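You operate a simulated robot arm through the tools that you are given. There is no shell and no other tool. Be economical: measure what you need, move in short steps, check, and stop when the job is done.

You run a simulated two-armed robot. Do the job below in one go: nothing can be reset, and whatever is moved stays where it is left.

TASK
Drain the washer tank empty, then refill it to between the marks.
Fine: start knob off first; both valves shut at the end.
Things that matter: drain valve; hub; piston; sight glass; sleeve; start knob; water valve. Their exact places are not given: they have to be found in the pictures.

It is judged by the outcome, as a careful person would: the job done as asked, and still so three seconds after it is handed in. It fails if anything else is knocked over, pushed out of place, dropped, spilled or broken.

THE ROBOT
Two 7-joint arms with two-finger parallel grippers on one trunk, on a base that drives. Base frame: it is fixed to the floor where the robot stands at the start and does not move with it; the origin is under the middle of the robot, x ahead of it, y to its left, z up. Readings come in m, rad, newtons and seconds.
The left shoulder is at the start at [0.07, 0.13, 1.111], the right one opposite. With the tool pointing down near the work surface each hand reaches from about 0.2 to 0.52 m from the robot's upright axis, wherever it stands, measured 20 degrees to its own side. Places, roughly: drain valve [0.5, 0.1, 0.6]; hub [1.25, 0.75, 1]; piston [1.25, 0.25, 1]; sight glass [0.4, -0.1, 0.6]; sleeve [1.25, 0.5, 1]; start knob [0.5, 0, 1.4]; water valve [0.7, 0.3, 0.6]. Payload 1.57 kg a hand.
Tool frame (each hand has its own): the origin (TCP) lies between the finger pads and is the grasp point; the fingertips stand 0.03 m ahead of it; z points along the fingers, y is the line along which they close. The gripper opens to 0.08 m. The fingers are 0.017 m wide and 0.012 m thick; the gripper's body (0.04 by 0.082 m) begins 0.08 m behind the TCP.
Orientation is told as [roll, pitch, yaw] about the base's x, y, z axes, in that order, counted from this pose: with the fingers straight down and closing along the base's y, the tool's x points along the base's -x, its y along +y and its z along -z.

THE INTERFACE
- The arms move only by the tool jog_arm. It takes "left_deltas", "right_deltas" or both (then of equal length, played together; a hand with none holds still); each is text: rows parted by semicolons, each of 7 numbers parted by spaces: the turn, a rotation vector about the tool's x, y, z in units of 6 degrees (1.0 is 6 degrees), then the shift along the tool's x, y, z in units of 20 mm (1.0 is 20 mm), then the opening, from 0 (shut) to 1 (fully open). In form: ax ay az dx dy dz fingers; .... A call has 1 to 20 rows; each row shifts and turns the commanded pose from where the row before left it, along the tool's axes as they then stand. A call with a number of a shift or a turn outside -1 to 1 is refused whole. A row lasts 0.2 s, in which the tool goes at most 0.05 m and 0.15 rad; a call with a longer step from one row to the next is refused whole, and so is a gripper value outside its range. Where a pose cannot be reached the arm comes as near as it can. A force on the tool above 40 N (or 10 N above the force at the start of the call, whichever is more), or a blocked arm, ends the call early, and 0.2 s more pass. The fingers move at their own pace (about 0.108 m/s each) and stop on an object; they squeeze with about 24 N. The grip force told is the motor's: it shows also when the fingers shut on nothing. Time passes only in rows, and 0.2 s behind the last, so rows that do not move let the fingers close. It gives the time, the measured TCP pose, the force on the tool (base axes), the opening and the grip force at its end, in the units of the frame above (readings bear some noise), with the torque about the TCP (base axes, N m) and any sound that the robot's microphone picked up.
- Cameras (640 x 400 px; columns grow to the right, rows downward): "scene" is now at [0.1374, 0.0191, 1.346]; the picture's right is [0.22, -0.98, 0.00], its down [-0.49, -0.11, -0.86] and it looks along [0.84, 0.19, -0.50] (base axes); focal length 214 px, centre (320, 200). "left" rides on the left gripper at [0.072, 0.007, -0.122] in its tool frame; the picture's right is [-0.09, 1.00, 0.00], its down [-0.84, -0.08, -0.54] and it looks along [-0.54, -0.05, 0.84] (tool axes); focal length 238 px, centre (320, 200). "right" rides on the right gripper at [0.072, -0.007, -0.122] in its tool frame; the picture's right is [0.09, 1.00, 0.00], its down [-0.84, 0.08, -0.54] and it looks along [-0.54, 0.05, 0.84] (tool axes); focal length 238 px, centre (320, 200).
- capture(camera): a new picture of that camera. No time passes.
- slide_trunk(by): slides the trunk up (or, below 0, down) by that many m; the arms and the scene camera ride with it, the base frame stays. It gives what a move gives, with no picture.
- roll_base(legs): drives the robot by 1 to 6 legs, each [ahead, left, turn to the left] in m, m and rad, along the robot's own axes; the way and the turn of a leg run together, so that a leg with both is an arc; at most 1.5 m and 3.142 rad a leg. The arms and the cameras ride along, it lands a little off, and it stops where it bumps. It gives what a move gives.
- aim_head(pan, tilt): turns the head with the scene camera to pan (to the left, within 1.501 rad either way) and tilt (down, from -0.506 to 1.204), counted from straight ahead of the robot. It gives what a move gives.
- locate(camera, pixels): for up to 12 pixels [column, row] of the newest picture of that camera ("zoom" is the newest enlarged one), the place [x, y, z] in the base frame of the surface seen there, good to about 0.002 m. No time passes.
- enlarge(camera, box): a new picture of the part [left, top, right, bottom] of that camera's present view, enlarged. No time passes.
- close_job(): hands the job in; it is judged then, once.

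Keep the steps short. Do not move on a guess: measure, check each grasp and each placing, and mend mistakes. In all there are 80 turns and 58 pictures (those below and enlarged ones count). Leave the grippers open and the arms clear of the work at the hand-in unless told otherwise, and finish with a single line.

The tools are called as a command line: name --argument value ..., lists and objects as JSON in quotes. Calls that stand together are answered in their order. jog_arm: Moves the arms, as the interface text tells. Its arguments: {"type":"object","properties":{"left_deltas":{"type":"string"},"right_deltas":{"type":"string"}},"required":[]} The other tools are called the same way: slide_trunk (by) slides the trunk up or down; roll_base (legs) drives the base; aim_head (pan, tilt) turns the head that bears the scene camera; capture (camera) takes a picture; locate (camera, pixels) gives the place of the surface under pixels of a picture; enlarge (camera, box) takes an enlarged picture of a part of a camera's view; close_job () hands the job in.

At the start:

```text
t: 0.0
left_ee_pos: [0.3517, 0.2804, 1.1501]
left_tcp_rot: [-0.001, 0.0, 0.0]
left_force: [1.1, -0.2, 0.0]
left_moment: [0.02, 0.02, 0.03]
left_opening: 0.08
left_grasp_force: 0.1
right_ee_pos: [0.3276, 0.0183, 0.9999]
right_tcp_rot: [0.001, -0.001, 0.001]
right_force: [-0.5, 0.3, -0.2]
right_moment: [-0.01, 0.0, 0.01]
right_opening: 0.0799
right_grasp_force: 0.0
trunk travel left (down, up): [-0.748, 0.192]
robot x, y, heading: [-0.0007, -0.0012, 0.0]
head pan, tilt: [0.216, 0.527]
```

scene: 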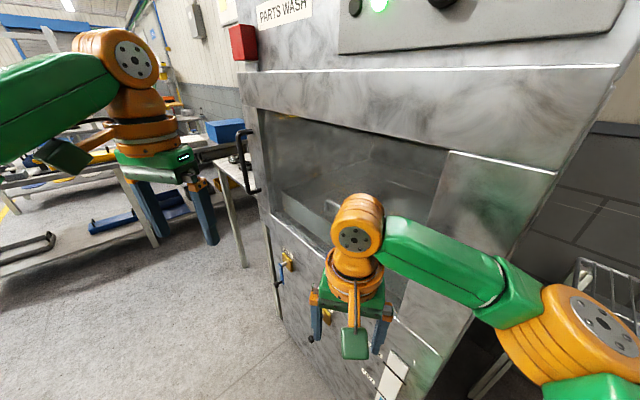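
right: 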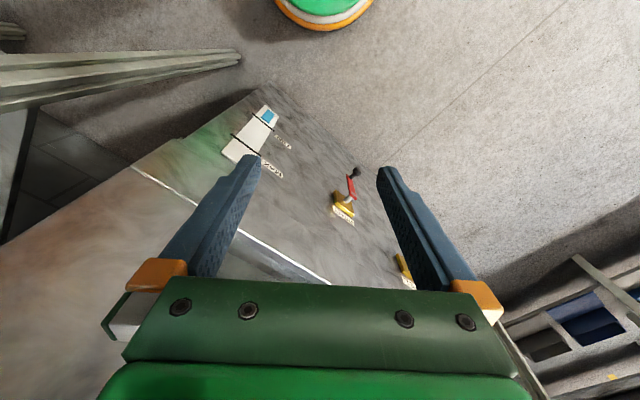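
left: 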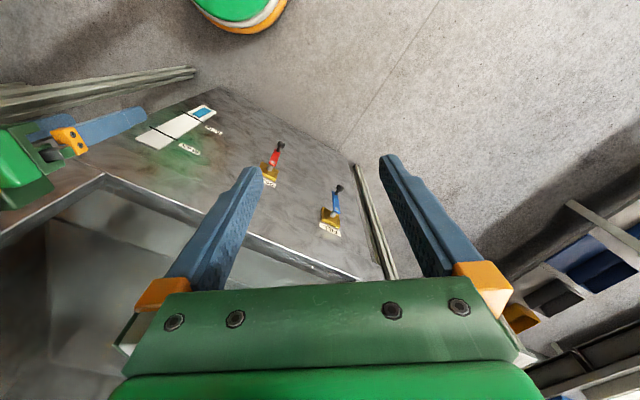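

The washer's front is ahead: a red drain lever, a blue fill lever and a sight glass low down, and a panel with a green lamp up high. I'll aim the head at the panel first.

aim_head --pan 0.0 --tilt 0.0

capture --camera "scene"

enlarge --camera "left" --box '[120, 80, 400, 255]'

```text
t: 0.9
left_ee_pos: [0.3516, 0.28, 1.1494]
left_tcp_rot: [0.0, -0.001, 0.0]
left_force: [-0.6, 0.4, 0.7]
left_moment: [-0.01, 0.0, 0.03]
left_opening: 0.0798
left_grasp_force: 0.0
right_ee_pos: [0.3275, 0.0192, 0.9993]
right_tcp_rot: [-0.001, -0.001, 0.001]
right_force: [-0.3, -0.2, 0.1]
right_moment: [-0.01, 0.04, 0.02]
right_opening: 0.0801
right_grasp_force: 0.1
trunk travel left (down, up): [-0.748, 0.192]
robot x, y, heading: [-0.0001, 0.0019, -0.002]
head pan, tilt: [0.0, 0.0]
```

```text
54 pictures are left
```

scene: 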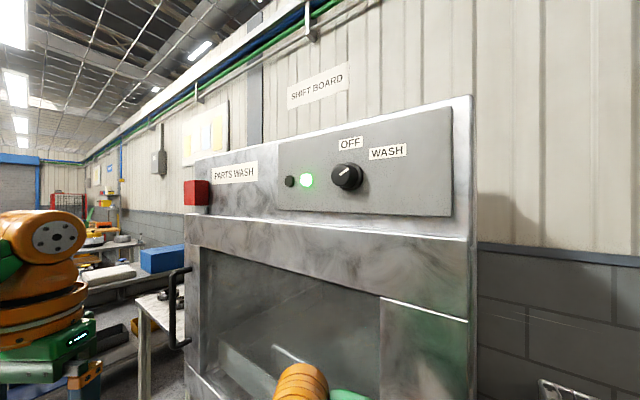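

```text
2.29 times, centred on (260, 168) of left
```

zoom: 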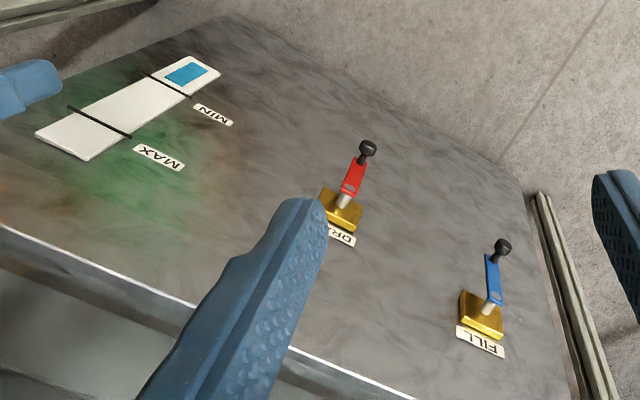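

The panel has a black knob at about (347,177) with OFF and WASH labels. I'll zoom in to read its pointer and locate it.

enlarge --camera "scene" --box '[270, 120, 430, 220]'

locate --camera "scene" --pixels '[[347, 177], [341, 172], [335, 178], [361, 177], [347, 200], [420, 180], [300, 200], [306, 181], [230, 300], [300, 225], [440, 225], [178, 310]]'

```text
4.00 times, centred on (350, 170) of scene
```

zoom: 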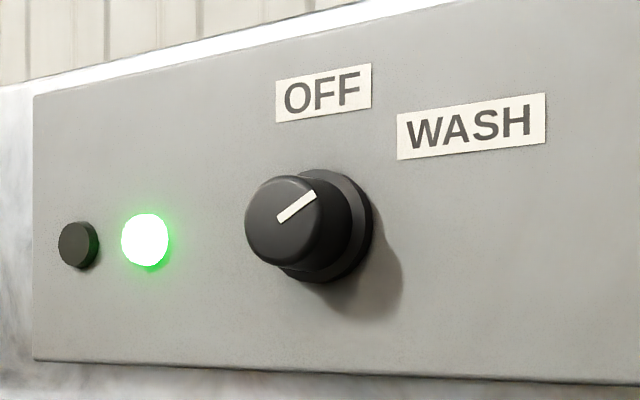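

```text
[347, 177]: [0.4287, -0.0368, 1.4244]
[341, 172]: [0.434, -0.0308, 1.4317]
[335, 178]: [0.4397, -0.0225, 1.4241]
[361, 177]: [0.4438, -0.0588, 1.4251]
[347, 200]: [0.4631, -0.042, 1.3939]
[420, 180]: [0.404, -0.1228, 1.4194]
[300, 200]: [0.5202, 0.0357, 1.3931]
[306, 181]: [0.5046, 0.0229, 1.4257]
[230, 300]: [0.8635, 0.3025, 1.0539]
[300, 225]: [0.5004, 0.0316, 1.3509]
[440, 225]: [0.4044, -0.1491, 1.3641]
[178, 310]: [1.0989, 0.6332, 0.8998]
```

The pointer aims at WASH, so it has to be turned anticlockwise to OFF. The front is angled about 36° to me. Next I'll look at the lower part of the front from the head and locate the levers.

locate --camera "zoom" --pixels '[[283, 222], [330, 225], [323, 92], [470, 125], [60, 330], [60, 120], [550, 350], [550, 60], [245, 222], [322, 215], [285, 265], [280, 180]]'

aim_head --pan 0.1 --tilt 1.0

capture --camera "scene"

capture --camera "left"

locate --camera "left" --pixels '[[281, 145], [274, 158], [268, 172], [340, 187], [337, 203], [332, 215], [206, 111], [184, 121], [154, 138], [230, 200], [320, 162], [250, 130]]'

```text
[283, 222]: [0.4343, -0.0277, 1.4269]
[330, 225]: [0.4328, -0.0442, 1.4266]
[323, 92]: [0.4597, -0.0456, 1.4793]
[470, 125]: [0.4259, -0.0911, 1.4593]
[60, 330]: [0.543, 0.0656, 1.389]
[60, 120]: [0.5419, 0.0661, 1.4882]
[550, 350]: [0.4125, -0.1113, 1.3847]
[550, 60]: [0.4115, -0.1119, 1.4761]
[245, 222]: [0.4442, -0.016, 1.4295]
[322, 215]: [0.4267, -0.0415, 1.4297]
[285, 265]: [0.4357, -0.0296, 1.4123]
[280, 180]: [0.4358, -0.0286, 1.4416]
```

```text
t: 2.2
left_ee_pos: [0.3517, 0.2808, 1.1502]
left_tcp_rot: [0.0, 0.0, 0.001]
left_force: [0.1, 0.6, -0.6]
left_moment: [-0.01, 0.01, 0.0]
left_opening: 0.0803
left_grasp_force: 0.0
right_ee_pos: [0.327, 0.0195, 0.9992]
right_tcp_rot: [0.0, -0.001, 0.0]
right_force: [-0.1, 0.1, -0.1]
right_moment: [-0.02, -0.02, 0.0]
right_opening: 0.0799
right_grasp_force: 0.1
trunk travel left (down, up): [-0.748, 0.192]
robot x, y, heading: [-0.002, -0.0005, -0.002]
head pan, tilt: [0.099, 1.0]
```

```text
51 pictures are left
```

scene: 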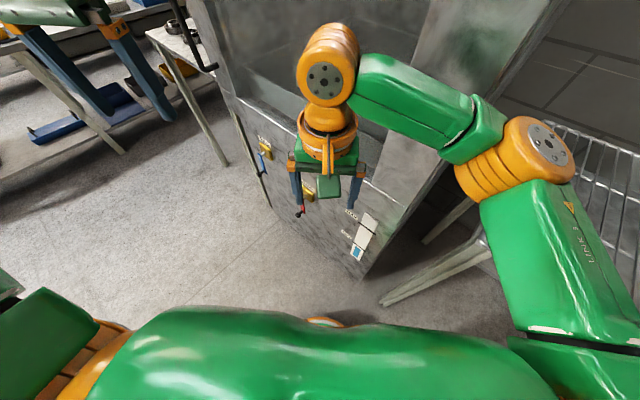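

```text
50 pictures are left
```

left: 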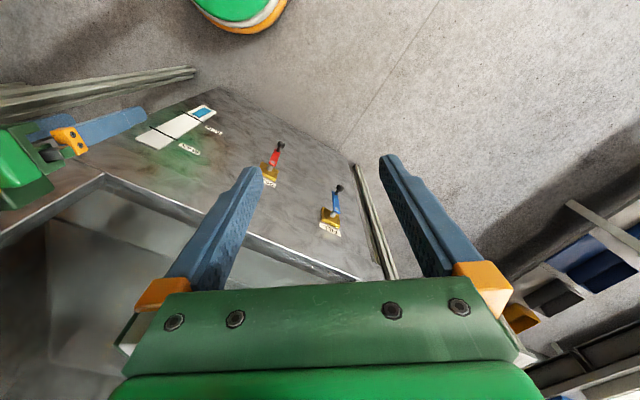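

```text
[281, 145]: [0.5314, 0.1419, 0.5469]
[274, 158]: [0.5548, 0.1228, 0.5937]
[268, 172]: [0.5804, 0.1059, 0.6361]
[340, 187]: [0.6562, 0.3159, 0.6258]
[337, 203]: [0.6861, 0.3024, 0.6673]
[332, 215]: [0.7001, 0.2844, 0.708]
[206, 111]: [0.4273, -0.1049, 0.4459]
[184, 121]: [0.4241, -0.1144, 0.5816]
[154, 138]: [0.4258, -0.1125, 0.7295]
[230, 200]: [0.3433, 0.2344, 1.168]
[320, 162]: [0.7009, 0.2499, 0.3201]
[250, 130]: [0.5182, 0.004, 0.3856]
```

Measurements:
- The machine face normal is about (-0.805, 0.594), so I must turn about -0.635 rad to face it.
- The knob face is near (0.434, -0.028, 1.427).
- The drain ball is at (0.531, 0.142, 0.547) and the fill ball at (0.656, 0.316, 0.626). Both levers hang down.

I'll back off, square up to the face, shift left, and raise the trunk.

roll_base --legs '[[-0.2, 0, 0], [0, 0, -0.635], [0, 0.45, 0]]'

slide_trunk --by 0.19

aim_head --pan 0 --tilt 0.3

capture --camera "scene"

```text
t: 7.9
left_ee_pos: [0.5202, 0.3803, 1.1502]
left_tcp_rot: [0.002, 0.0, -0.637]
left_force: [0.2, 0.1, 0.1]
left_moment: [-0.02, 0.03, 0.01]
left_opening: 0.0799
left_grasp_force: 0.0
right_ee_pos: [0.3445, 0.1838, 1.0008]
right_tcp_rot: [0.002, 0.001, -0.636]
right_force: [-0.3, 0.6, 0.9]
right_moment: [0.01, 0.0, 0.01]
right_opening: 0.0801
right_grasp_force: 0.1
trunk travel left (down, up): [-0.748, 0.192]
robot x, y, heading: [0.0705, 0.3659, -0.638]
head pan, tilt: [0.099, 1.0]
```

```text
t: 10.0
left_ee_pos: [0.5195, 0.3806, 1.3402]
left_tcp_rot: [0.0, 0.002, -0.637]
left_force: [-0.3, -0.6, -0.7]
left_moment: [0.02, -0.01, 0.03]
left_opening: 0.0802
left_grasp_force: 0.0
right_ee_pos: [0.3449, 0.1837, 1.1898]
right_tcp_rot: [-0.001, -0.001, -0.638]
right_force: [0.1, -0.4, 0.5]
right_moment: [0.01, 0.01, -0.01]
right_opening: 0.0798
right_grasp_force: 0.1
trunk travel left (down, up): [-0.938, 0.002]
robot x, y, heading: [0.0699, 0.3624, -0.639]
head pan, tilt: [0.099, 1.0]
```

```text
t: 11.1
left_ee_pos: [0.5197, 0.3807, 1.3398]
left_tcp_rot: [-0.001, -0.001, -0.636]
left_force: [0.0, 0.6, 0.3]
left_moment: [0.01, -0.03, 0.02]
left_opening: 0.0802
left_grasp_force: 0.0
right_ee_pos: [0.3443, 0.1854, 1.1903]
right_tcp_rot: [0.0, 0.002, -0.637]
right_force: [-1.3, 0.0, 0.3]
right_moment: [0.0, 0.0, 0.03]
right_opening: 0.0799
right_grasp_force: 0.0
trunk travel left (down, up): [-0.938, 0.002]
robot x, y, heading: [0.0699, 0.3642, -0.639]
head pan, tilt: [0.0, 0.3]
```

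```text
49 pictures are left
```

scene: 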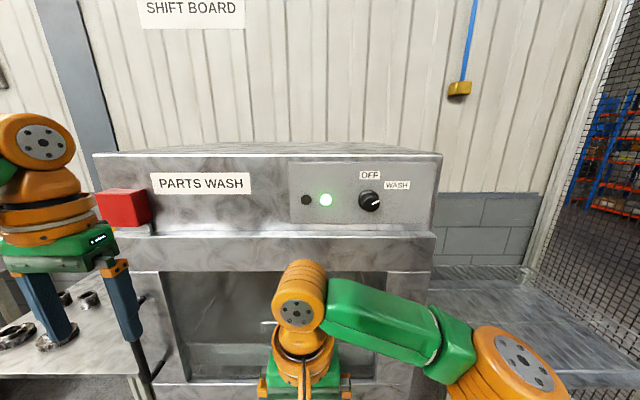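

I'm square to the face now. I'll zoom in on the knob and locate its face and the panel.

enlarge --camera "scene" --box '[330, 165, 420, 221]'

locate --camera "zoom" --pixels '[[265, 250], [270, 215], [300, 260], [350, 240], [265, 295], [190, 250], [320, 330], [270, 70], [470, 140], [550, 300], [60, 300], [225, 255]]'

locate --camera "scene" --pixels '[[125, 205], [145, 350], [280, 245], [300, 235]]'

```text
7.11 times, centred on (375, 193) of scene
```

zoom: 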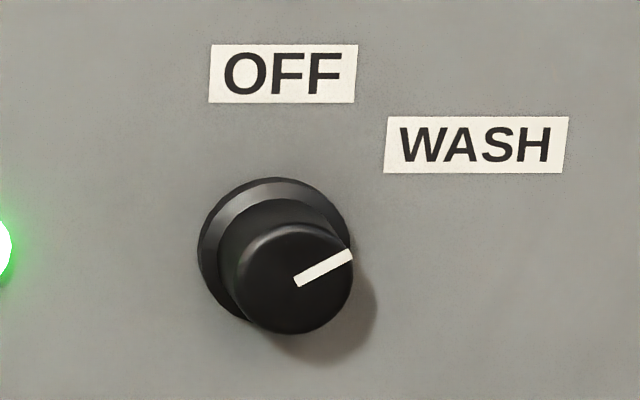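

```text
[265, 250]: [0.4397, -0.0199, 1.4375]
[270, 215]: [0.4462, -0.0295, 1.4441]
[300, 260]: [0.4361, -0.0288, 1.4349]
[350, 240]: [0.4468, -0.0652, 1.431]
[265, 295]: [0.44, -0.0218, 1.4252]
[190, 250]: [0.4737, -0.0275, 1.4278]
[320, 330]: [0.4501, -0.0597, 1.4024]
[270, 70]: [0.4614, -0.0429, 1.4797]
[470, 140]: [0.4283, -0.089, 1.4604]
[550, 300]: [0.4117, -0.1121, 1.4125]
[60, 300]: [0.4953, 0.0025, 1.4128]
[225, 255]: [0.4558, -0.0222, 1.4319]
```

```text
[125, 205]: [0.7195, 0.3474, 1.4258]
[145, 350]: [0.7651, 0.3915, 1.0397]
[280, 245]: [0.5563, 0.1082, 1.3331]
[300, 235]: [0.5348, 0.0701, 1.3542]
```

The pointer sits about 60° clockwise of OFF. The knob axis is at (forward 0.366, left 0.239, z 1.428) in the face frame, with a diameter of about 31 mm and the panel at 0.397. I'll swing the right hand up to horizontal in front of the knob, rolled 30° clockwise.

jog_arm --right_deltas "0 -1 0 -0.476 -0.385 -0.771 1;0 -1 0 -0.554 -0.385 -0.717 1;0 -1 0 -0.626 -0.385 -0.655 1;0 -1 0 -0.691 -0.385 -0.586 1;0 -1 0 -0.749 -0.385 -0.511 1;0 -1 0 -0.798 -0.385 -0.43 1;0 -1 0 -0.838 -0.385 -0.344 1;0 -1 0 -0.87 -0.385 -0.254 1;0 -1 0 -0.892 -0.385 -0.162 1;0 -1 0 -0.904 -0.385 -0.068 1;0 -1 0 -0.905 -0.385 0.027 1;0 -1 0 -0.898 -0.385 0.121 1;0 -1 0 -0.881 -0.385 0.214 1;0 -1 0 -0.853 -0.385 0.306 1;0 -1 0 -0.817 -0.385 0.392 1;0 0 1 0 0 0 1;0 0 1 0 0 0 1;0 0 1 0 0 0 1;0 0 1 0 0 0 1;0 0 1 0 0 0 1"

capture --camera "right"

capture --camera "scene"

```text
t: 15.2
left_ee_pos: [0.5201, 0.3807, 1.3394]
left_tcp_rot: [-0.001, 0.002, -0.636]
left_force: [-0.1, -0.5, -0.5]
left_moment: [-0.04, 0.03, -0.02]
left_opening: 0.0798
left_grasp_force: 0.1
right_ee_pos: [0.3909, 0.0077, 1.421]
right_tcp_rot: [1.57, -1.045, -2.207]
right_force: [0.4, -0.3, -0.5]
right_moment: [0.01, -0.04, -0.01]
right_opening: 0.0799
right_grasp_force: 0.1
trunk travel left (down, up): [-0.938, 0.002]
robot x, y, heading: [0.0741, 0.3667, -0.636]
head pan, tilt: [0.0, 0.3]
```

```text
47 pictures are left
```

right: 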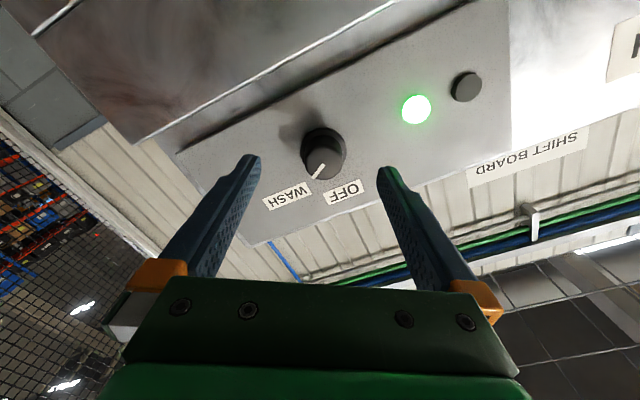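

```text
46 pictures are left
```

scene: 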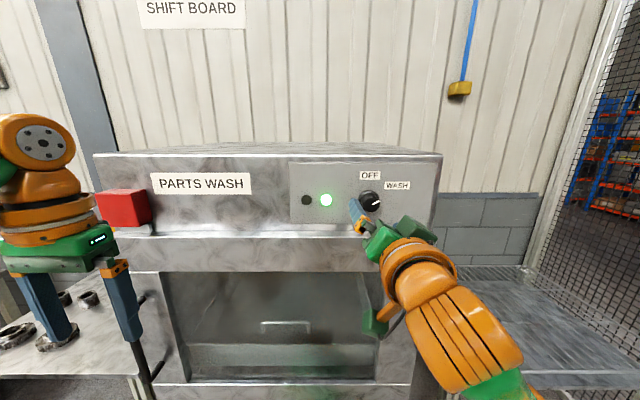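

The TCP is at forward 0.309, left 0.239, z 1.421. I'll raise it 7 mm, advance 44 mm so the fingers straddle the knob, then close.

jog_arm --right_deltas "0 0 0 -0.303 0.175 0 1;0 0 0 0 0 0.55 1;0 0 0 0 0 0.55 1;0 0 0 0 0 0.55 1;0 0 0 0 0 0.55 1;0 0 0 0 0 0 1"

capture --camera "right"

```text
t: 16.6
left_ee_pos: [0.5204, 0.3799, 1.3393]
left_tcp_rot: [0.0, 0.0, -0.636]
left_force: [0.3, -0.5, -0.8]
left_moment: [-0.01, 0.05, 0.02]
left_opening: 0.08
left_grasp_force: 0.0
right_ee_pos: [0.4261, -0.0191, 1.4277]
right_tcp_rot: [1.569, -1.046, -2.206]
right_force: [0.9, 0.2, 0.3]
right_moment: [-0.01, 0.0, -0.01]
right_opening: 0.0801
right_grasp_force: 0.0
trunk travel left (down, up): [-0.938, 0.002]
robot x, y, heading: [0.0719, 0.3616, -0.64]
head pan, tilt: [0.0, 0.3]
```

```text
45 pictures are left
```

right: 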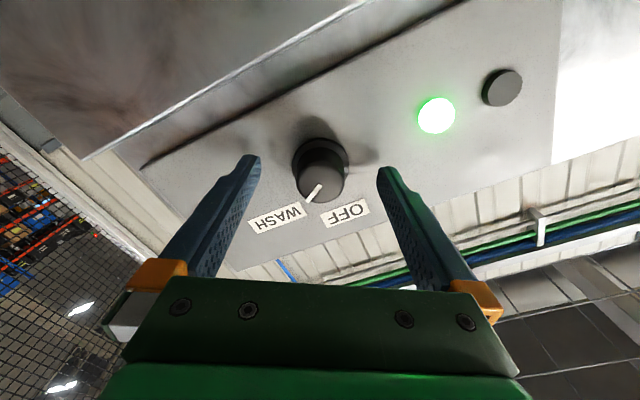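

It's in place. I'll close on the knob.

jog_arm --right_deltas "0 0 0 0 0 0 0.3;0 0 0 0 0 0 0.2;0 0 0 0 0 0 0.2"

capture --camera "right"

```text
t: 17.4
left_ee_pos: [0.5205, 0.381, 1.3393]
left_tcp_rot: [0.001, 0.0, -0.635]
left_force: [-0.7, -0.3, 0.8]
left_moment: [0.0, 0.01, 0.0]
left_opening: 0.0801
left_grasp_force: 0.0
right_ee_pos: [0.4259, -0.0188, 1.4274]
right_tcp_rot: [1.572, -1.048, -2.207]
right_force: [0.9, -0.9, 3.1]
right_moment: [-0.03, -0.01, 0.08]
right_opening: 0.0326
right_grasp_force: 40.8
trunk travel left (down, up): [-0.938, 0.002]
robot x, y, heading: [0.0703, 0.3669, -0.643]
head pan, tilt: [0.0, 0.3]
```

```text
44 pictures are left
```

right: 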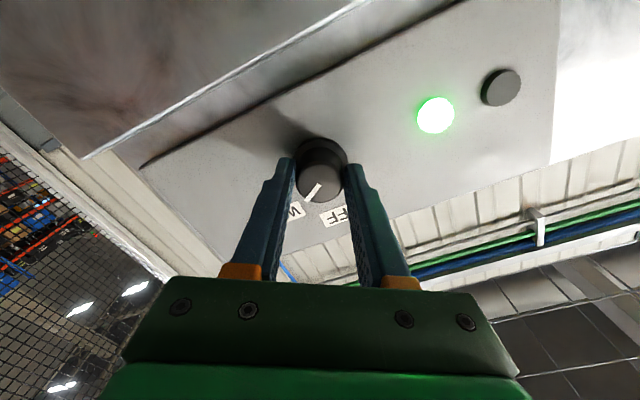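

The knob is gripped (opening 0.0326, low side forces). I'll turn it 60° anticlockwise.

jog_arm --right_deltas "0 0 -1 0 0 0 0.2;0 0 -1 0 0 0 0.2;0 0 -1 0 0 0 0.2;0 0 -1 0 0 0 0.2;0 0 -1 0 0 0 0.2;0 0 -1 0 0 0 0.2;0 0 -1 0 0 0 0.2;0 0 -1 0 0 0 0.2;0 0 -1 0 0 0 0.2;0 0 -1 0 0 0 0.2"

capture --camera "right"

```text
t: 19.6
left_ee_pos: [0.5188, 0.379, 1.3403]
left_tcp_rot: [0.002, -0.001, -0.635]
left_force: [0.2, -0.2, 0.1]
left_moment: [0.03, -0.01, 0.0]
left_opening: 0.0798
left_grasp_force: 0.0
right_ee_pos: [0.4269, -0.0213, 1.4279]
right_tcp_rot: [-1.567, -1.045, 0.932]
right_force: [-3.1, 1.2, -9.1]
right_moment: [0.36, -0.16, -0.03]
right_opening: 0.0324
right_grasp_force: 40.9
trunk travel left (down, up): [-0.938, 0.002]
robot x, y, heading: [0.0691, 0.3642, -0.64]
head pan, tilt: [0.0, 0.3]
```

```text
43 pictures are left
```

right: 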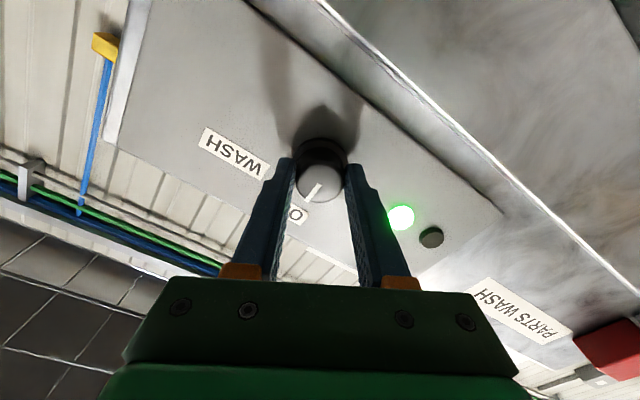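

The pointer moved with the hand and now points at the OFF label. I'll release, back off, and check.

jog_arm --right_deltas "0 0 0 0 0 0 1;0 0 0 0 0 0 1;0 0 0 0 0 0 1;0 0 0 0 0 -1 1;0 0 0 0 0 -1 1;0 0 0 0 0 -1 1;0 0 0 0 0 -1 1;0 0 0 1 0 -1 1;0 0 0 1 0 -1 1"

enlarge --camera "scene" --box '[280, 155, 440, 255]'

```text
t: 21.6
left_ee_pos: [0.519, 0.3829, 1.3396]
left_tcp_rot: [0.0, 0.0, -0.639]
left_force: [0.4, 0.3, -0.6]
left_moment: [0.01, 0.02, -0.03]
left_opening: 0.08
left_grasp_force: 0.0
right_ee_pos: [0.3284, 0.0349, 1.3999]
right_tcp_rot: [-1.567, -1.048, 0.931]
right_force: [-0.8, -0.4, 0.7]
right_moment: [0.03, 0.0, 0.04]
right_opening: 0.0798
right_grasp_force: 0.2
right hand out of reach, approached as far as the arm can: row 9
trunk travel left (down, up): [-0.938, 0.002]
robot x, y, heading: [0.0704, 0.3635, -0.634]
head pan, tilt: [0.0, 0.3]
```

```text
4.00 times, centred on (360, 205) of scene
```

zoom: 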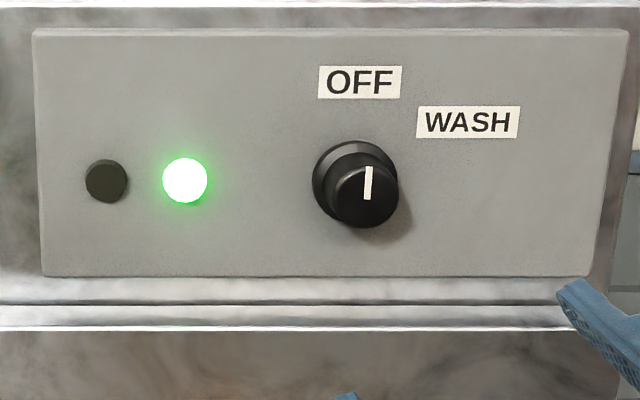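

The knob stands at OFF. Now I'll shift left so both levers fall in reach (drain for the right hand, fill for the left), and lower the trunk.

roll_base --legs '[[0, 0.2, 0]]'

slide_trunk --by -0.6

aim_head --pan -0.3 --tilt 0.65

capture --camera "scene"

```text
t: 23.3
left_ee_pos: [0.6389, 0.5396, 1.3412]
left_tcp_rot: [0.004, 0.0, -0.64]
left_force: [-0.5, -0.7, -0.9]
left_moment: [0.02, -0.01, -0.01]
left_opening: 0.0801
left_grasp_force: 0.1
right_ee_pos: [0.4464, 0.1946, 1.4002]
right_tcp_rot: [-1.569, -1.05, 0.931]
right_force: [0.0, -0.4, -0.3]
right_moment: [0.02, 0.01, 0.02]
right_opening: 0.08
right_grasp_force: 0.0
trunk travel left (down, up): [-0.938, 0.002]
robot x, y, heading: [0.1901, 0.5242, -0.638]
head pan, tilt: [0.0, 0.3]
```

```text
refused: -0.6 is not a number from -0.4 to 0.4
```

```text
t: 24.1
left_ee_pos: [0.6415, 0.5444, 1.3398]
left_tcp_rot: [-0.001, 0.0, -0.639]
left_force: [0.9, 0.3, 1.2]
left_moment: [-0.02, -0.01, -0.02]
left_opening: 0.0798
left_grasp_force: 0.0
right_ee_pos: [0.4491, 0.1979, 1.3993]
right_tcp_rot: [-1.569, -1.046, 0.93]
right_force: [0.1, -0.3, -0.2]
right_moment: [0.03, -0.04, 0.03]
right_opening: 0.08
right_grasp_force: 0.0
trunk travel left (down, up): [-0.938, 0.002]
robot x, y, heading: [0.1876, 0.5299, -0.638]
head pan, tilt: [-0.3, 0.649]
```

```text
41 pictures are left
```

scene: 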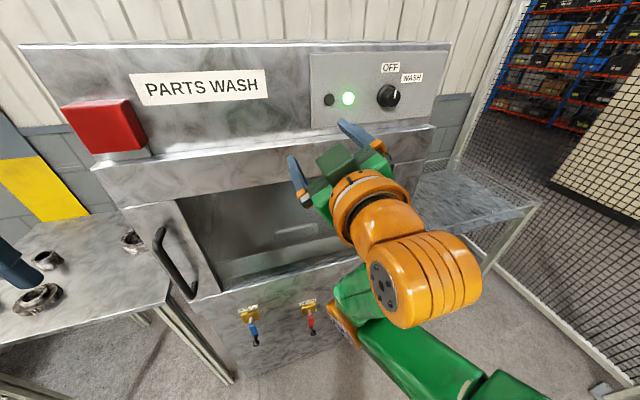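

I'll check where the bench edge and door handle are before lowering in two steps.

locate --camera "scene" --pixels '[[165, 260], [185, 292], [168, 300], [60, 335], [10, 340], [250, 325], [255, 342], [311, 320], [313, 332], [310, 370], [20, 270], [230, 380]]'

slide_trunk --by -0.2

```text
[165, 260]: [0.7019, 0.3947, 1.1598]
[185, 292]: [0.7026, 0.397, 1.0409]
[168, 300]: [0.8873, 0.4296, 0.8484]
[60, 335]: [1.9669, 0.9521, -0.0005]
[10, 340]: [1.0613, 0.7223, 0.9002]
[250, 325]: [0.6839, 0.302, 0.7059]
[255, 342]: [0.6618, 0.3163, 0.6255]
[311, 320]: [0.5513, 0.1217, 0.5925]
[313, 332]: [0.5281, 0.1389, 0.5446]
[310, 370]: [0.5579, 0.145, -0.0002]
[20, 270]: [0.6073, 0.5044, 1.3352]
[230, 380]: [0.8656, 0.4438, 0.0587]
```

```text
t: 26.3
left_ee_pos: [0.6413, 0.5442, 1.1391]
left_tcp_rot: [-0.001, 0.0, -0.639]
left_force: [-0.3, 0.7, 0.6]
left_moment: [0.01, 0.0, -0.03]
left_opening: 0.0803
left_grasp_force: 0.2
right_ee_pos: [0.4505, 0.1988, 1.2006]
right_tcp_rot: [-1.569, -1.048, 0.931]
right_force: [0.6, -0.4, -0.1]
right_moment: [0.01, -0.02, 0.03]
right_opening: 0.0801
right_grasp_force: 0.1
trunk travel left (down, up): [-0.738, 0.202]
robot x, y, heading: [0.1936, 0.5263, -0.64]
head pan, tilt: [-0.3, 0.649]
```

The bench edge (f≈0.42) and handle (f≈0.33) are clear of the hands (f≈0.19 to 0.27). I'll lower 0.4 more.

slide_trunk --by -0.4

aim_head --pan -0.3 --tilt 0.5

capture --camera "scene"

```text
t: 30.1
left_ee_pos: [0.6429, 0.5428, 0.7392]
left_tcp_rot: [0.0, -0.001, -0.641]
left_force: [0.1, 0.7, -0.7]
left_moment: [0.0, 0.01, 0.01]
left_opening: 0.08
left_grasp_force: 0.0
right_ee_pos: [0.4504, 0.1975, 0.8009]
right_tcp_rot: [-1.567, -1.047, 0.93]
right_force: [-0.1, -0.1, -0.3]
right_moment: [0.0, -0.01, -0.01]
right_opening: 0.08
right_grasp_force: 0.1
trunk travel left (down, up): [-0.338, 0.602]
robot x, y, heading: [0.1929, 0.5284, -0.643]
head pan, tilt: [-0.3, 0.649]
```

```text
t: 30.8
left_ee_pos: [0.6433, 0.5447, 0.7406]
left_tcp_rot: [0.0, -0.001, -0.639]
left_force: [-1.1, 0.1, -0.1]
left_moment: [-0.01, -0.03, -0.02]
left_opening: 0.0798
left_grasp_force: 0.0
right_ee_pos: [0.4489, 0.198, 0.8001]
right_tcp_rot: [-1.569, -1.047, 0.929]
right_force: [0.6, 0.2, -0.4]
right_moment: [0.02, 0.0, 0.01]
right_opening: 0.0802
right_grasp_force: 0.1
trunk travel left (down, up): [-0.338, 0.602]
robot x, y, heading: [0.1933, 0.5298, -0.641]
head pan, tilt: [-0.3, 0.499]
```

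```text
40 pictures are left
```

scene: 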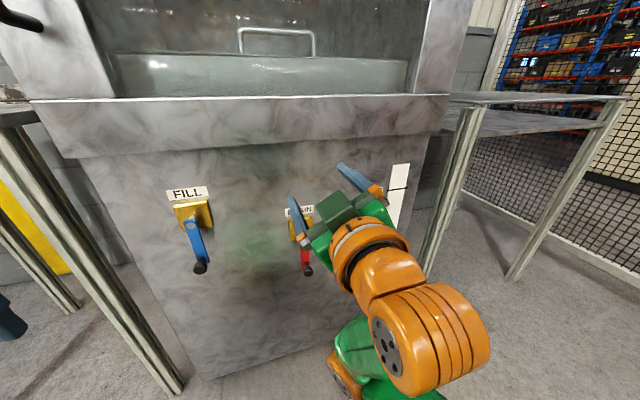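

The right hand already lines up with the drain lever sideways (l≈0.426), but it's high. I'll roll it level and lower to ball height (z≈0.547) while staying back.

jog_arm --right_deltas "0 0 1 0 0 0 1;0 0 1 0 0 0 1;0 0 1 0 0 0 1;0 0 1 0 0 0 1;0 0 1 0 0 0 1;0 0 0 0.97 0 0 1;0 0 0 0.97 0 0 1;0 0 0 0.97 0 0 1;0 0 0 0.97 0 0 1;0 0 0 0.97 0 0 1;0 0 0 0.97 0 0 1;0 0 0 0.97 0 0 1;0 0 0 0.97 0 0 1;0 0 0 0.97 0 0 1;0 0 0 0.97 0 0 1;0 0 0 0.97 0 0 1;0 0 0 0.97 0 0 1;0 0 0 0.97 0 0 1"

capture --camera "right"

capture --camera "scene"

```text
t: 34.6
left_ee_pos: [0.6418, 0.5443, 0.74]
left_tcp_rot: [0.001, 0.001, -0.639]
left_force: [0.2, -0.6, -0.7]
left_moment: [-0.03, -0.01, 0.01]
left_opening: 0.0803
left_grasp_force: 0.1
right_ee_pos: [0.4768, 0.1956, 0.5623]
right_tcp_rot: [-0.482, -1.571, -0.157]
right_force: [0.3, 0.2, -0.1]
right_moment: [-0.01, 0.02, -0.02]
right_opening: 0.0799
right_grasp_force: 0.1
right hand out of reach, approached as far as the arm can: row 6, 7, 8, 9
trunk travel left (down, up): [-0.338, 0.602]
robot x, y, heading: [0.1934, 0.5278, -0.639]
head pan, tilt: [-0.3, 0.499]
```

```text
39 pictures are left
```

right: 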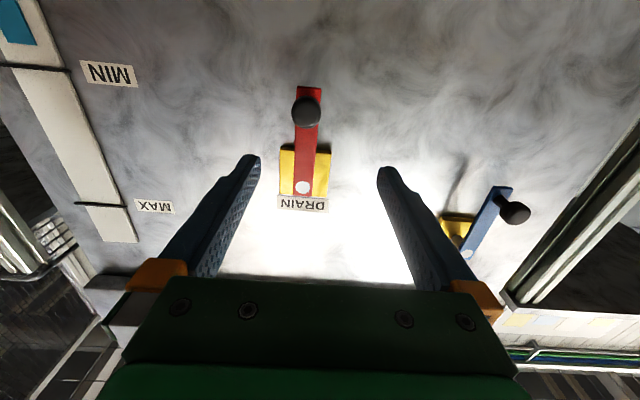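

```text
38 pictures are left
```

scene: 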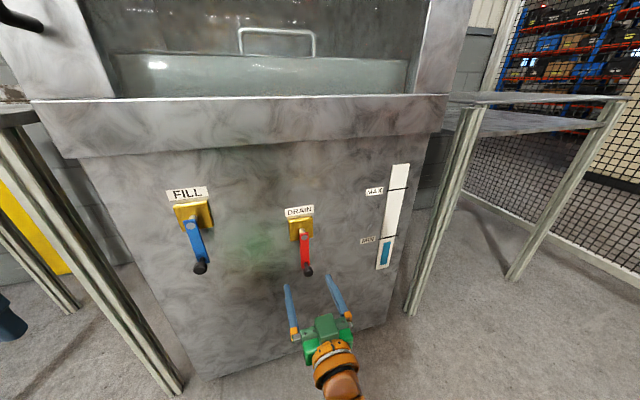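

Clear view now: water is just under MIN in the glass. I'll locate both balls, the levers, the pivots and the marks precisely.

locate --camera "right" --pixels '[[306, 113], [293, 113], [320, 113], [306, 96], [306, 150], [303, 187], [514, 212], [490, 220], [462, 240], [350, 120]]'

locate --camera "scene" --pixels '[[307, 269], [306, 245], [301, 222], [201, 267], [198, 245], [192, 220], [386, 238], [397, 189], [386, 243], [382, 267], [245, 300]]'

enlarge --camera "scene" --box '[345, 155, 425, 280]'

```text
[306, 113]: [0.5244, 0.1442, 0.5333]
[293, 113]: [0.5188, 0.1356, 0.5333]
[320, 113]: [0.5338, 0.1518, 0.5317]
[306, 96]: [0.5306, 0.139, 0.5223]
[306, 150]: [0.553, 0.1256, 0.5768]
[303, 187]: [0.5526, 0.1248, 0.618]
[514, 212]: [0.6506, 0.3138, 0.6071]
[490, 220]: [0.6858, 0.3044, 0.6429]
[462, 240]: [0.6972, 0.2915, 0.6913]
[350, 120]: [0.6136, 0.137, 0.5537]
```

```text
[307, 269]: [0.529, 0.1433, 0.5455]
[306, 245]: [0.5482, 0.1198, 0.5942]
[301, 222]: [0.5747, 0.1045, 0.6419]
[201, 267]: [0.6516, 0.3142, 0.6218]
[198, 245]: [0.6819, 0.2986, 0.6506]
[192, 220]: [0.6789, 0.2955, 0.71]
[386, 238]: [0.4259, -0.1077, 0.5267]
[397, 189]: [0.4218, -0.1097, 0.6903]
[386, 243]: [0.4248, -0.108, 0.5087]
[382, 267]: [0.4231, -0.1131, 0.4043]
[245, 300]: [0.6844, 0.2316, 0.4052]
```

```text
3.20 times, centred on (385, 218) of scene
```

zoom: 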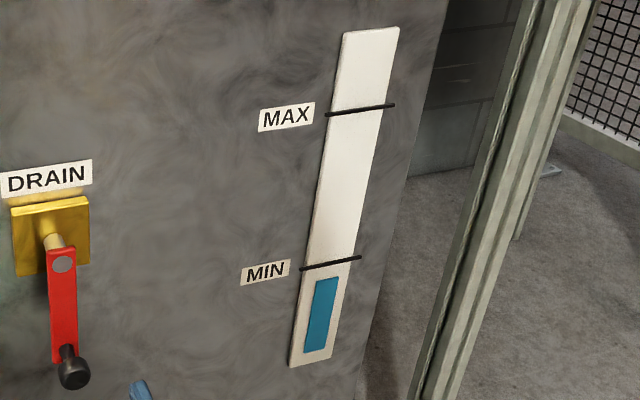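

The drain handle is a 22 mm knob pointing out at me: l 0.429, z 0.538, front f 0.335, plate f 0.369. The pivot is at z≈0.618, so the radius is 0.08 m. I'll move the right hand over it.

jog_arm --right_deltas "0 0 0 0.6 -0.3 0 0.6;0 0 0 0.6 -0.3 0 0.6;0 0 0 0 0 0.66 0.6;0 0 0 0 0 0.66 0.6;0 0 0 0 0 0.66 0.6;0 0 0 0 0 0.66 0.6;0 0 0 0 0 0.66 0.6;0 0 0 0 0 0 0.6"

capture --camera "right"

```text
t: 36.4
left_ee_pos: [0.6416, 0.5443, 0.7392]
left_tcp_rot: [0.002, 0.0, -0.641]
left_force: [-0.5, 0.3, 0.1]
left_moment: [-0.01, 0.01, 0.01]
left_opening: 0.0799
left_grasp_force: 0.0
right_ee_pos: [0.5211, 0.1451, 0.5364]
right_tcp_rot: [-0.091, -1.57, -0.549]
right_force: [-0.3, -0.7, 1.4]
right_moment: [0.02, -0.01, 0.02]
right_opening: 0.0479
right_grasp_force: 0.1
trunk travel left (down, up): [-0.338, 0.602]
robot x, y, heading: [0.1913, 0.5328, -0.639]
head pan, tilt: [-0.3, 0.499]
```

```text
36 pictures are left
```

right: 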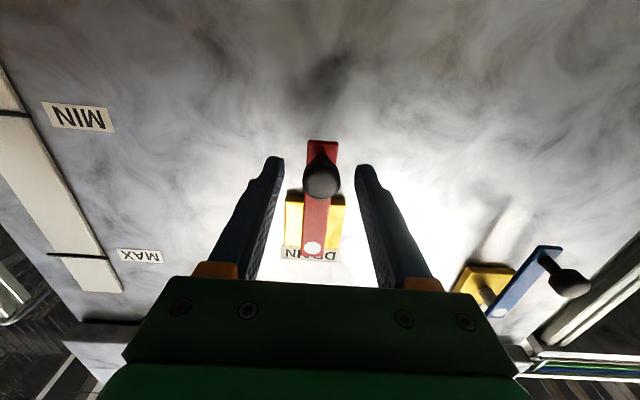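

The fingers straddle the drain handle. I'll close on it.

jog_arm --right_deltas "0 0 0 0 0.1 0 0.2;0 0 0 0 0 0 0.1;0 0 0 0 0 0 0.1"

```text
t: 37.2
left_ee_pos: [0.6419, 0.5431, 0.7404]
left_tcp_rot: [0.0, 0.0, -0.638]
left_force: [-0.8, -0.2, -0.3]
left_moment: [0.03, 0.01, -0.02]
left_opening: 0.0798
left_grasp_force: 0.1
right_ee_pos: [0.5224, 0.1453, 0.5362]
right_tcp_rot: [-1.578, -1.563, 0.94]
right_force: [1.9, -4.5, 3.1]
right_moment: [0.18, -0.07, -0.08]
right_opening: 0.0229
right_grasp_force: 36.2
trunk travel left (down, up): [-0.338, 0.602]
robot x, y, heading: [0.1902, 0.5282, -0.636]
head pan, tilt: [-0.3, 0.499]
```

It's gripped (0.023 m). I'll test gently which way it turns: two steps to the right (anticlockwise) along the arc.

jog_arm --right_deltas "0 0 -1 -0.022 -0.419 0 0.1;0 0 -1 -0.022 -0.419 0 0.1"

capture --camera "scene"

```text
t: 37.8
left_ee_pos: [0.6417, 0.5431, 0.7394]
left_tcp_rot: [0.002, 0.002, -0.638]
left_force: [0.2, 0.3, -0.8]
left_moment: [0.0, -0.02, 0.03]
left_opening: 0.0802
left_grasp_force: 0.1
right_ee_pos: [0.5147, 0.1352, 0.5382]
right_tcp_rot: [-1.557, -1.362, 0.92]
right_force: [-2.5, 0.5, -3.3]
right_moment: [0.17, 0.17, -0.02]
right_opening: 0.0227
right_grasp_force: 35.7
trunk travel left (down, up): [-0.338, 0.602]
robot x, y, heading: [0.1916, 0.5313, -0.64]
head pan, tilt: [-0.3, 0.499]
```

```text
35 pictures are left
```

scene: 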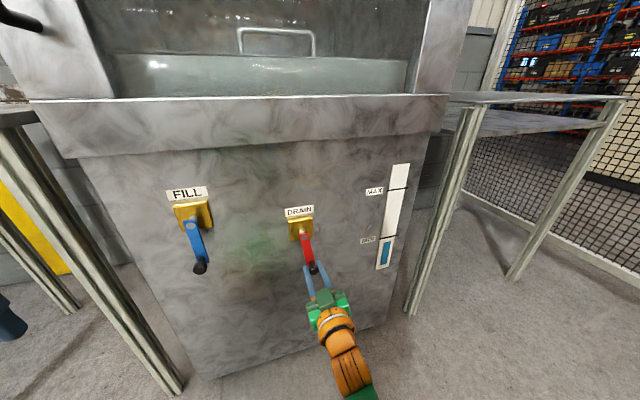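

The lever follows easily (low force). I'll continue the arc towards 90°.

jog_arm --right_deltas "0 0 -1 -0.022 -0.419 0 0.1;0 0 -1 -0.022 -0.419 0 0.1;0 0 -1 -0.022 -0.419 0 0.1;0 0 -1 -0.022 -0.419 0 0.1;0 0 -1 -0.022 -0.419 0 0.1;0 0 -1 -0.022 -0.419 0 0.1;0 0 -1 -0.022 -0.419 0 0.1;0 0 -1 -0.022 -0.419 0 0.1;0 0 -1 -0.022 -0.419 0 0.1;0 0 -1 -0.022 -0.419 0 0.1;0 0 -1 -0.022 -0.419 0 0.1;0 0 -1 -0.022 -0.419 0 0.1"

enlarge --camera "scene" --box '[265, 155, 425, 280]'

```text
t: 40.4
left_ee_pos: [0.6403, 0.5413, 0.7398]
left_tcp_rot: [0.005, 0.0, -0.64]
left_force: [-0.3, 0.0, -0.5]
left_moment: [0.02, 0.01, 0.0]
left_opening: 0.0802
left_grasp_force: 0.0
right_ee_pos: [0.4753, 0.08, 0.608]
right_tcp_rot: [-1.571, -0.108, 0.929]
right_force: [-13.6, -14.4, -3.6]
right_moment: [0.08, 0.05, -0.65]
right_opening: 0.0228
right_grasp_force: 36.1
trunk travel left (down, up): [-0.338, 0.602]
robot x, y, heading: [0.1909, 0.5301, -0.64]
head pan, tilt: [-0.3, 0.499]
```

```text
3.20 times, centred on (345, 218) of scene
```

zoom: 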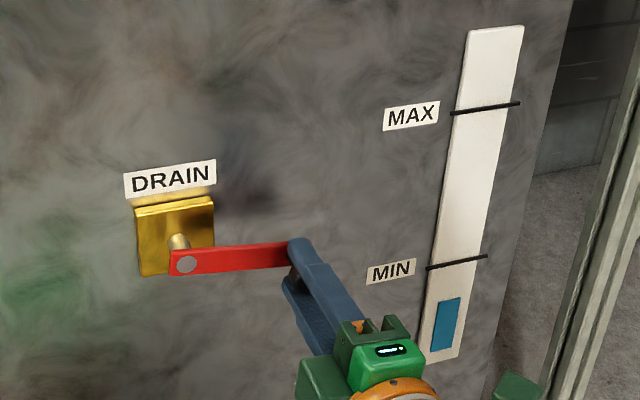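

The drain lever is now horizontal and the water is falling (blue top dropped from zoom row 278 to about 298). I'll hold and wait, easing 2 mm outward to relieve the side load.

jog_arm --right_deltas "0 0 0 0.1 0 0 0.1;0 0 0 0 0 0 0.1;0 0 0 0 0 0 0.1;0 0 0 0 0 0 0.1;0 0 0 0 0 0 0.1;0 0 0 0 0 0 0.1;0 0 0 0 0 0 0.1;0 0 0 0 0 0 0.1;0 0 0 0 0 0 0.1;0 0 0 0 0 0 0.1;0 0 0 0 0 0 0.1;0 0 0 0 0 0 0.1;0 0 0 0 0 0 0.1;0 0 0 0 0 0 0.1;0 0 0 0 0 0 0.1;0 0 0 0 0 0 0.1;0 0 0 0 0 0 0.1;0 0 0 0 0 0 0.1;0 0 0 0 0 0 0.1;0 0 0 0 0 0 0.1"

enlarge --camera "scene" --box '[265, 155, 425, 280]'

```text
t: 44.6
left_ee_pos: [0.6417, 0.5437, 0.7402]
left_tcp_rot: [0.001, 0.002, -0.637]
left_force: [-0.5, 0.0, -0.5]
left_moment: [-0.02, -0.01, -0.02]
left_opening: 0.08
left_grasp_force: 0.1
right_ee_pos: [0.4743, 0.0805, 0.6079]
right_tcp_rot: [-1.569, -0.106, 0.932]
right_force: [-1.7, -4.4, -2.7]
right_moment: [-0.08, 0.09, -0.07]
right_opening: 0.023
right_grasp_force: 35.3
trunk travel left (down, up): [-0.338, 0.602]
robot x, y, heading: [0.19, 0.5281, -0.64]
head pan, tilt: [-0.3, 0.499]
```

```text
3.20 times, centred on (345, 218) of scene
```

zoom: 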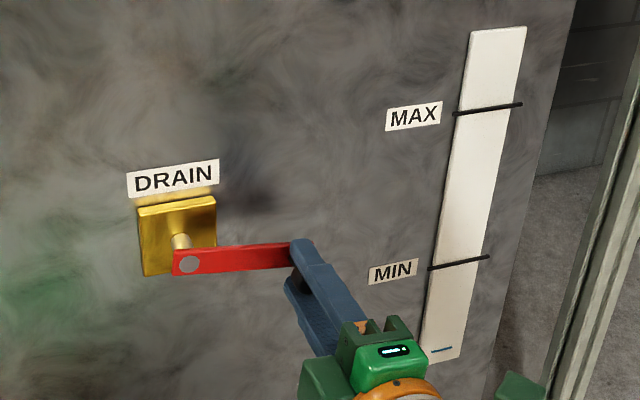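

Almost empty; only a sliver is left. I'll wait about 4 s more.

jog_arm --right_deltas "0 0 0 0 0 0 0.1;0 0 0 0 0 0 0.1;0 0 0 0 0 0 0.1;0 0 0 0 0 0 0.1;0 0 0 0 0 0 0.1;0 0 0 0 0 0 0.1;0 0 0 0 0 0 0.1;0 0 0 0 0 0 0.1;0 0 0 0 0 0 0.1;0 0 0 0 0 0 0.1;0 0 0 0 0 0 0.1;0 0 0 0 0 0 0.1;0 0 0 0 0 0 0.1;0 0 0 0 0 0 0.1;0 0 0 0 0 0 0.1;0 0 0 0 0 0 0.1;0 0 0 0 0 0 0.1;0 0 0 0 0 0 0.1;0 0 0 0 0 0 0.1;0 0 0 0 0 0 0.1"

enlarge --camera "scene" --box '[345, 205, 425, 280]'

```text
t: 48.8
left_ee_pos: [0.6419, 0.5432, 0.739]
left_tcp_rot: [0.002, 0.002, -0.638]
left_force: [-0.4, -0.1, 1.0]
left_moment: [0.01, -0.03, 0.0]
left_opening: 0.08
left_grasp_force: 0.0
right_ee_pos: [0.4758, 0.0807, 0.608]
right_tcp_rot: [-1.571, -0.106, 0.931]
right_force: [-1.6, -4.7, -1.9]
right_moment: [0.0, 0.06, -0.08]
right_opening: 0.023
right_grasp_force: 35.2
trunk travel left (down, up): [-0.338, 0.602]
robot x, y, heading: [0.1919, 0.5273, -0.641]
head pan, tilt: [-0.3, 0.499]
```

```text
5.33 times, centred on (385, 242) of scene
```

zoom: 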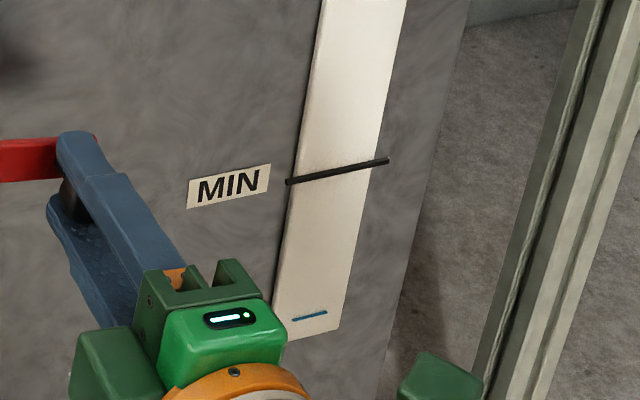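

The thin line hasn't changed in 4 s, so the tank is empty. Now I'll bring the drain lever back down along the reverse arc to shut it.

jog_arm --right_deltas "0 0 1 -0.022 0.419 0 0.1;0 0 1 -0.022 0.419 0 0.1;0 0 1 -0.022 0.419 0 0.1;0 0 1 -0.022 0.419 0 0.1;0 0 1 -0.022 0.419 0 0.1;0 0 1 -0.022 0.419 0 0.1;0 0 1 -0.022 0.419 0 0.1;0 0 1 -0.022 0.419 0 0.1;0 0 1 -0.022 0.419 0 0.1;0 0 1 -0.022 0.419 0 0.1;0 0 1 -0.022 0.419 0 0.1;0 0 1 -0.022 0.419 0 0.1;0 0 1 -0.022 0.419 0 0.1;0 0 1 -0.022 0.419 0 0.1;0 0 0 0 0.2 0 0.1"

enlarge --camera "scene" --box '[265, 155, 425, 280]'

```text
t: 52.0
left_ee_pos: [0.6402, 0.5473, 0.7407]
left_tcp_rot: [-0.003, -0.006, -0.639]
left_force: [0.8, -1.1, -0.3]
left_moment: [0.0, -0.01, 0.01]
left_opening: 0.0798
left_grasp_force: 0.0
right_ee_pos: [0.5174, 0.139, 0.5349]
right_tcp_rot: [-1.677, -1.483, 1.039]
right_force: [4.9, -2.4, 25.2]
right_moment: [-0.2, -0.32, -0.01]
right_opening: 0.0229
right_grasp_force: 35.5
trunk travel left (down, up): [-0.338, 0.602]
robot x, y, heading: [0.1912, 0.5264, -0.638]
head pan, tilt: [-0.3, 0.499]
```

```text
3.20 times, centred on (345, 218) of scene
```

zoom: 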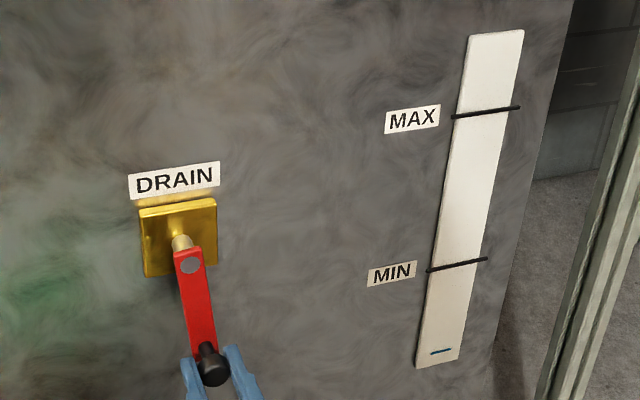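

The drain lever is still about 6° short of straight down, and the hand is pulling slightly low (25 N). I'll ease 2 mm up and push the last bit left.

jog_arm --right_deltas "0 0 0.5 -0.12 0.2 0 0.1;0 0 0.4 0 0.2 0 0.1;0 0 0 0 0.1 0 0.1;0 0 0 0 0 0 0.1"

enlarge --camera "scene" --box '[265, 155, 425, 280]'

```text
t: 52.7
left_ee_pos: [0.6392, 0.5449, 0.7404]
left_tcp_rot: [0.001, -0.004, -0.64]
left_force: [-0.4, -0.4, 0.8]
left_moment: [-0.01, -0.01, -0.01]
left_opening: 0.0797
left_grasp_force: 0.0
right_ee_pos: [0.5159, 0.1378, 0.5326]
right_tcp_rot: [-1.823, -1.515, 1.19]
right_force: [-8.1, 8.5, 8.7]
right_moment: [-0.42, -0.46, 0.16]
right_opening: 0.023
right_grasp_force: 35.4
trunk travel left (down, up): [-0.338, 0.602]
robot x, y, heading: [0.19, 0.5268, -0.637]
head pan, tilt: [-0.3, 0.499]
stopped in row 3 (right hand): the arm was blocked; the commanded pose is now the measured one
```

```text
3.20 times, centred on (345, 218) of scene
```

zoom: 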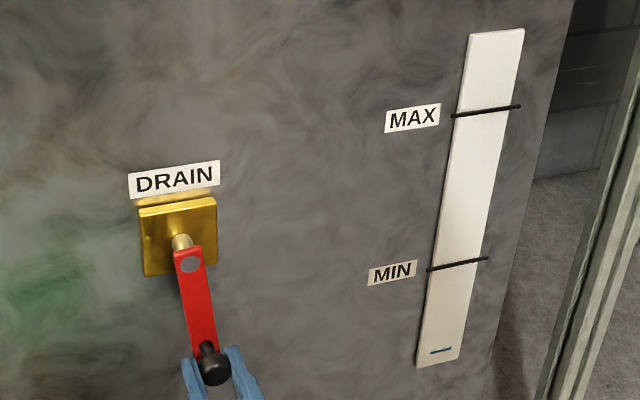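

The arm stalled with the lever about 6° short, because the grip is over-constrained. I'll open the fingers around the handle and read the pose, then nudge it with one finger only.

jog_arm --right_deltas "0 0 0 0 0 0 0.45;0 0 0 0 0 0 0.45;0 0 0 0 0 0 0.45"

capture --camera "right"

capture --camera "scene"

```text
t: 53.5
left_ee_pos: [0.642, 0.5438, 0.739]
left_tcp_rot: [0.0, 0.0, -0.64]
left_force: [-0.4, -0.8, 1.0]
left_moment: [0.01, 0.01, 0.0]
left_opening: 0.0799
left_grasp_force: 0.1
right_ee_pos: [0.5176, 0.1375, 0.5293]
right_tcp_rot: [-1.657, -1.517, 1.023]
right_force: [0.1, 0.0, 0.6]
right_moment: [-0.04, -0.02, -0.03]
right_opening: 0.0361
right_grasp_force: 0.0
trunk travel left (down, up): [-0.338, 0.602]
robot x, y, heading: [0.1928, 0.5269, -0.636]
head pan, tilt: [-0.3, 0.499]
```

```text
29 pictures are left
```

right: 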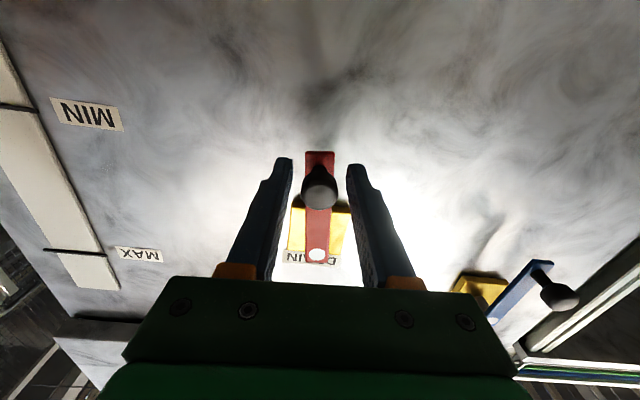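

```text
28 pictures are left
```

scene: 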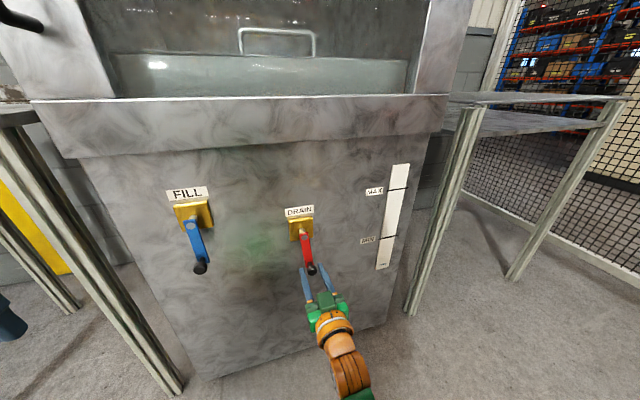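

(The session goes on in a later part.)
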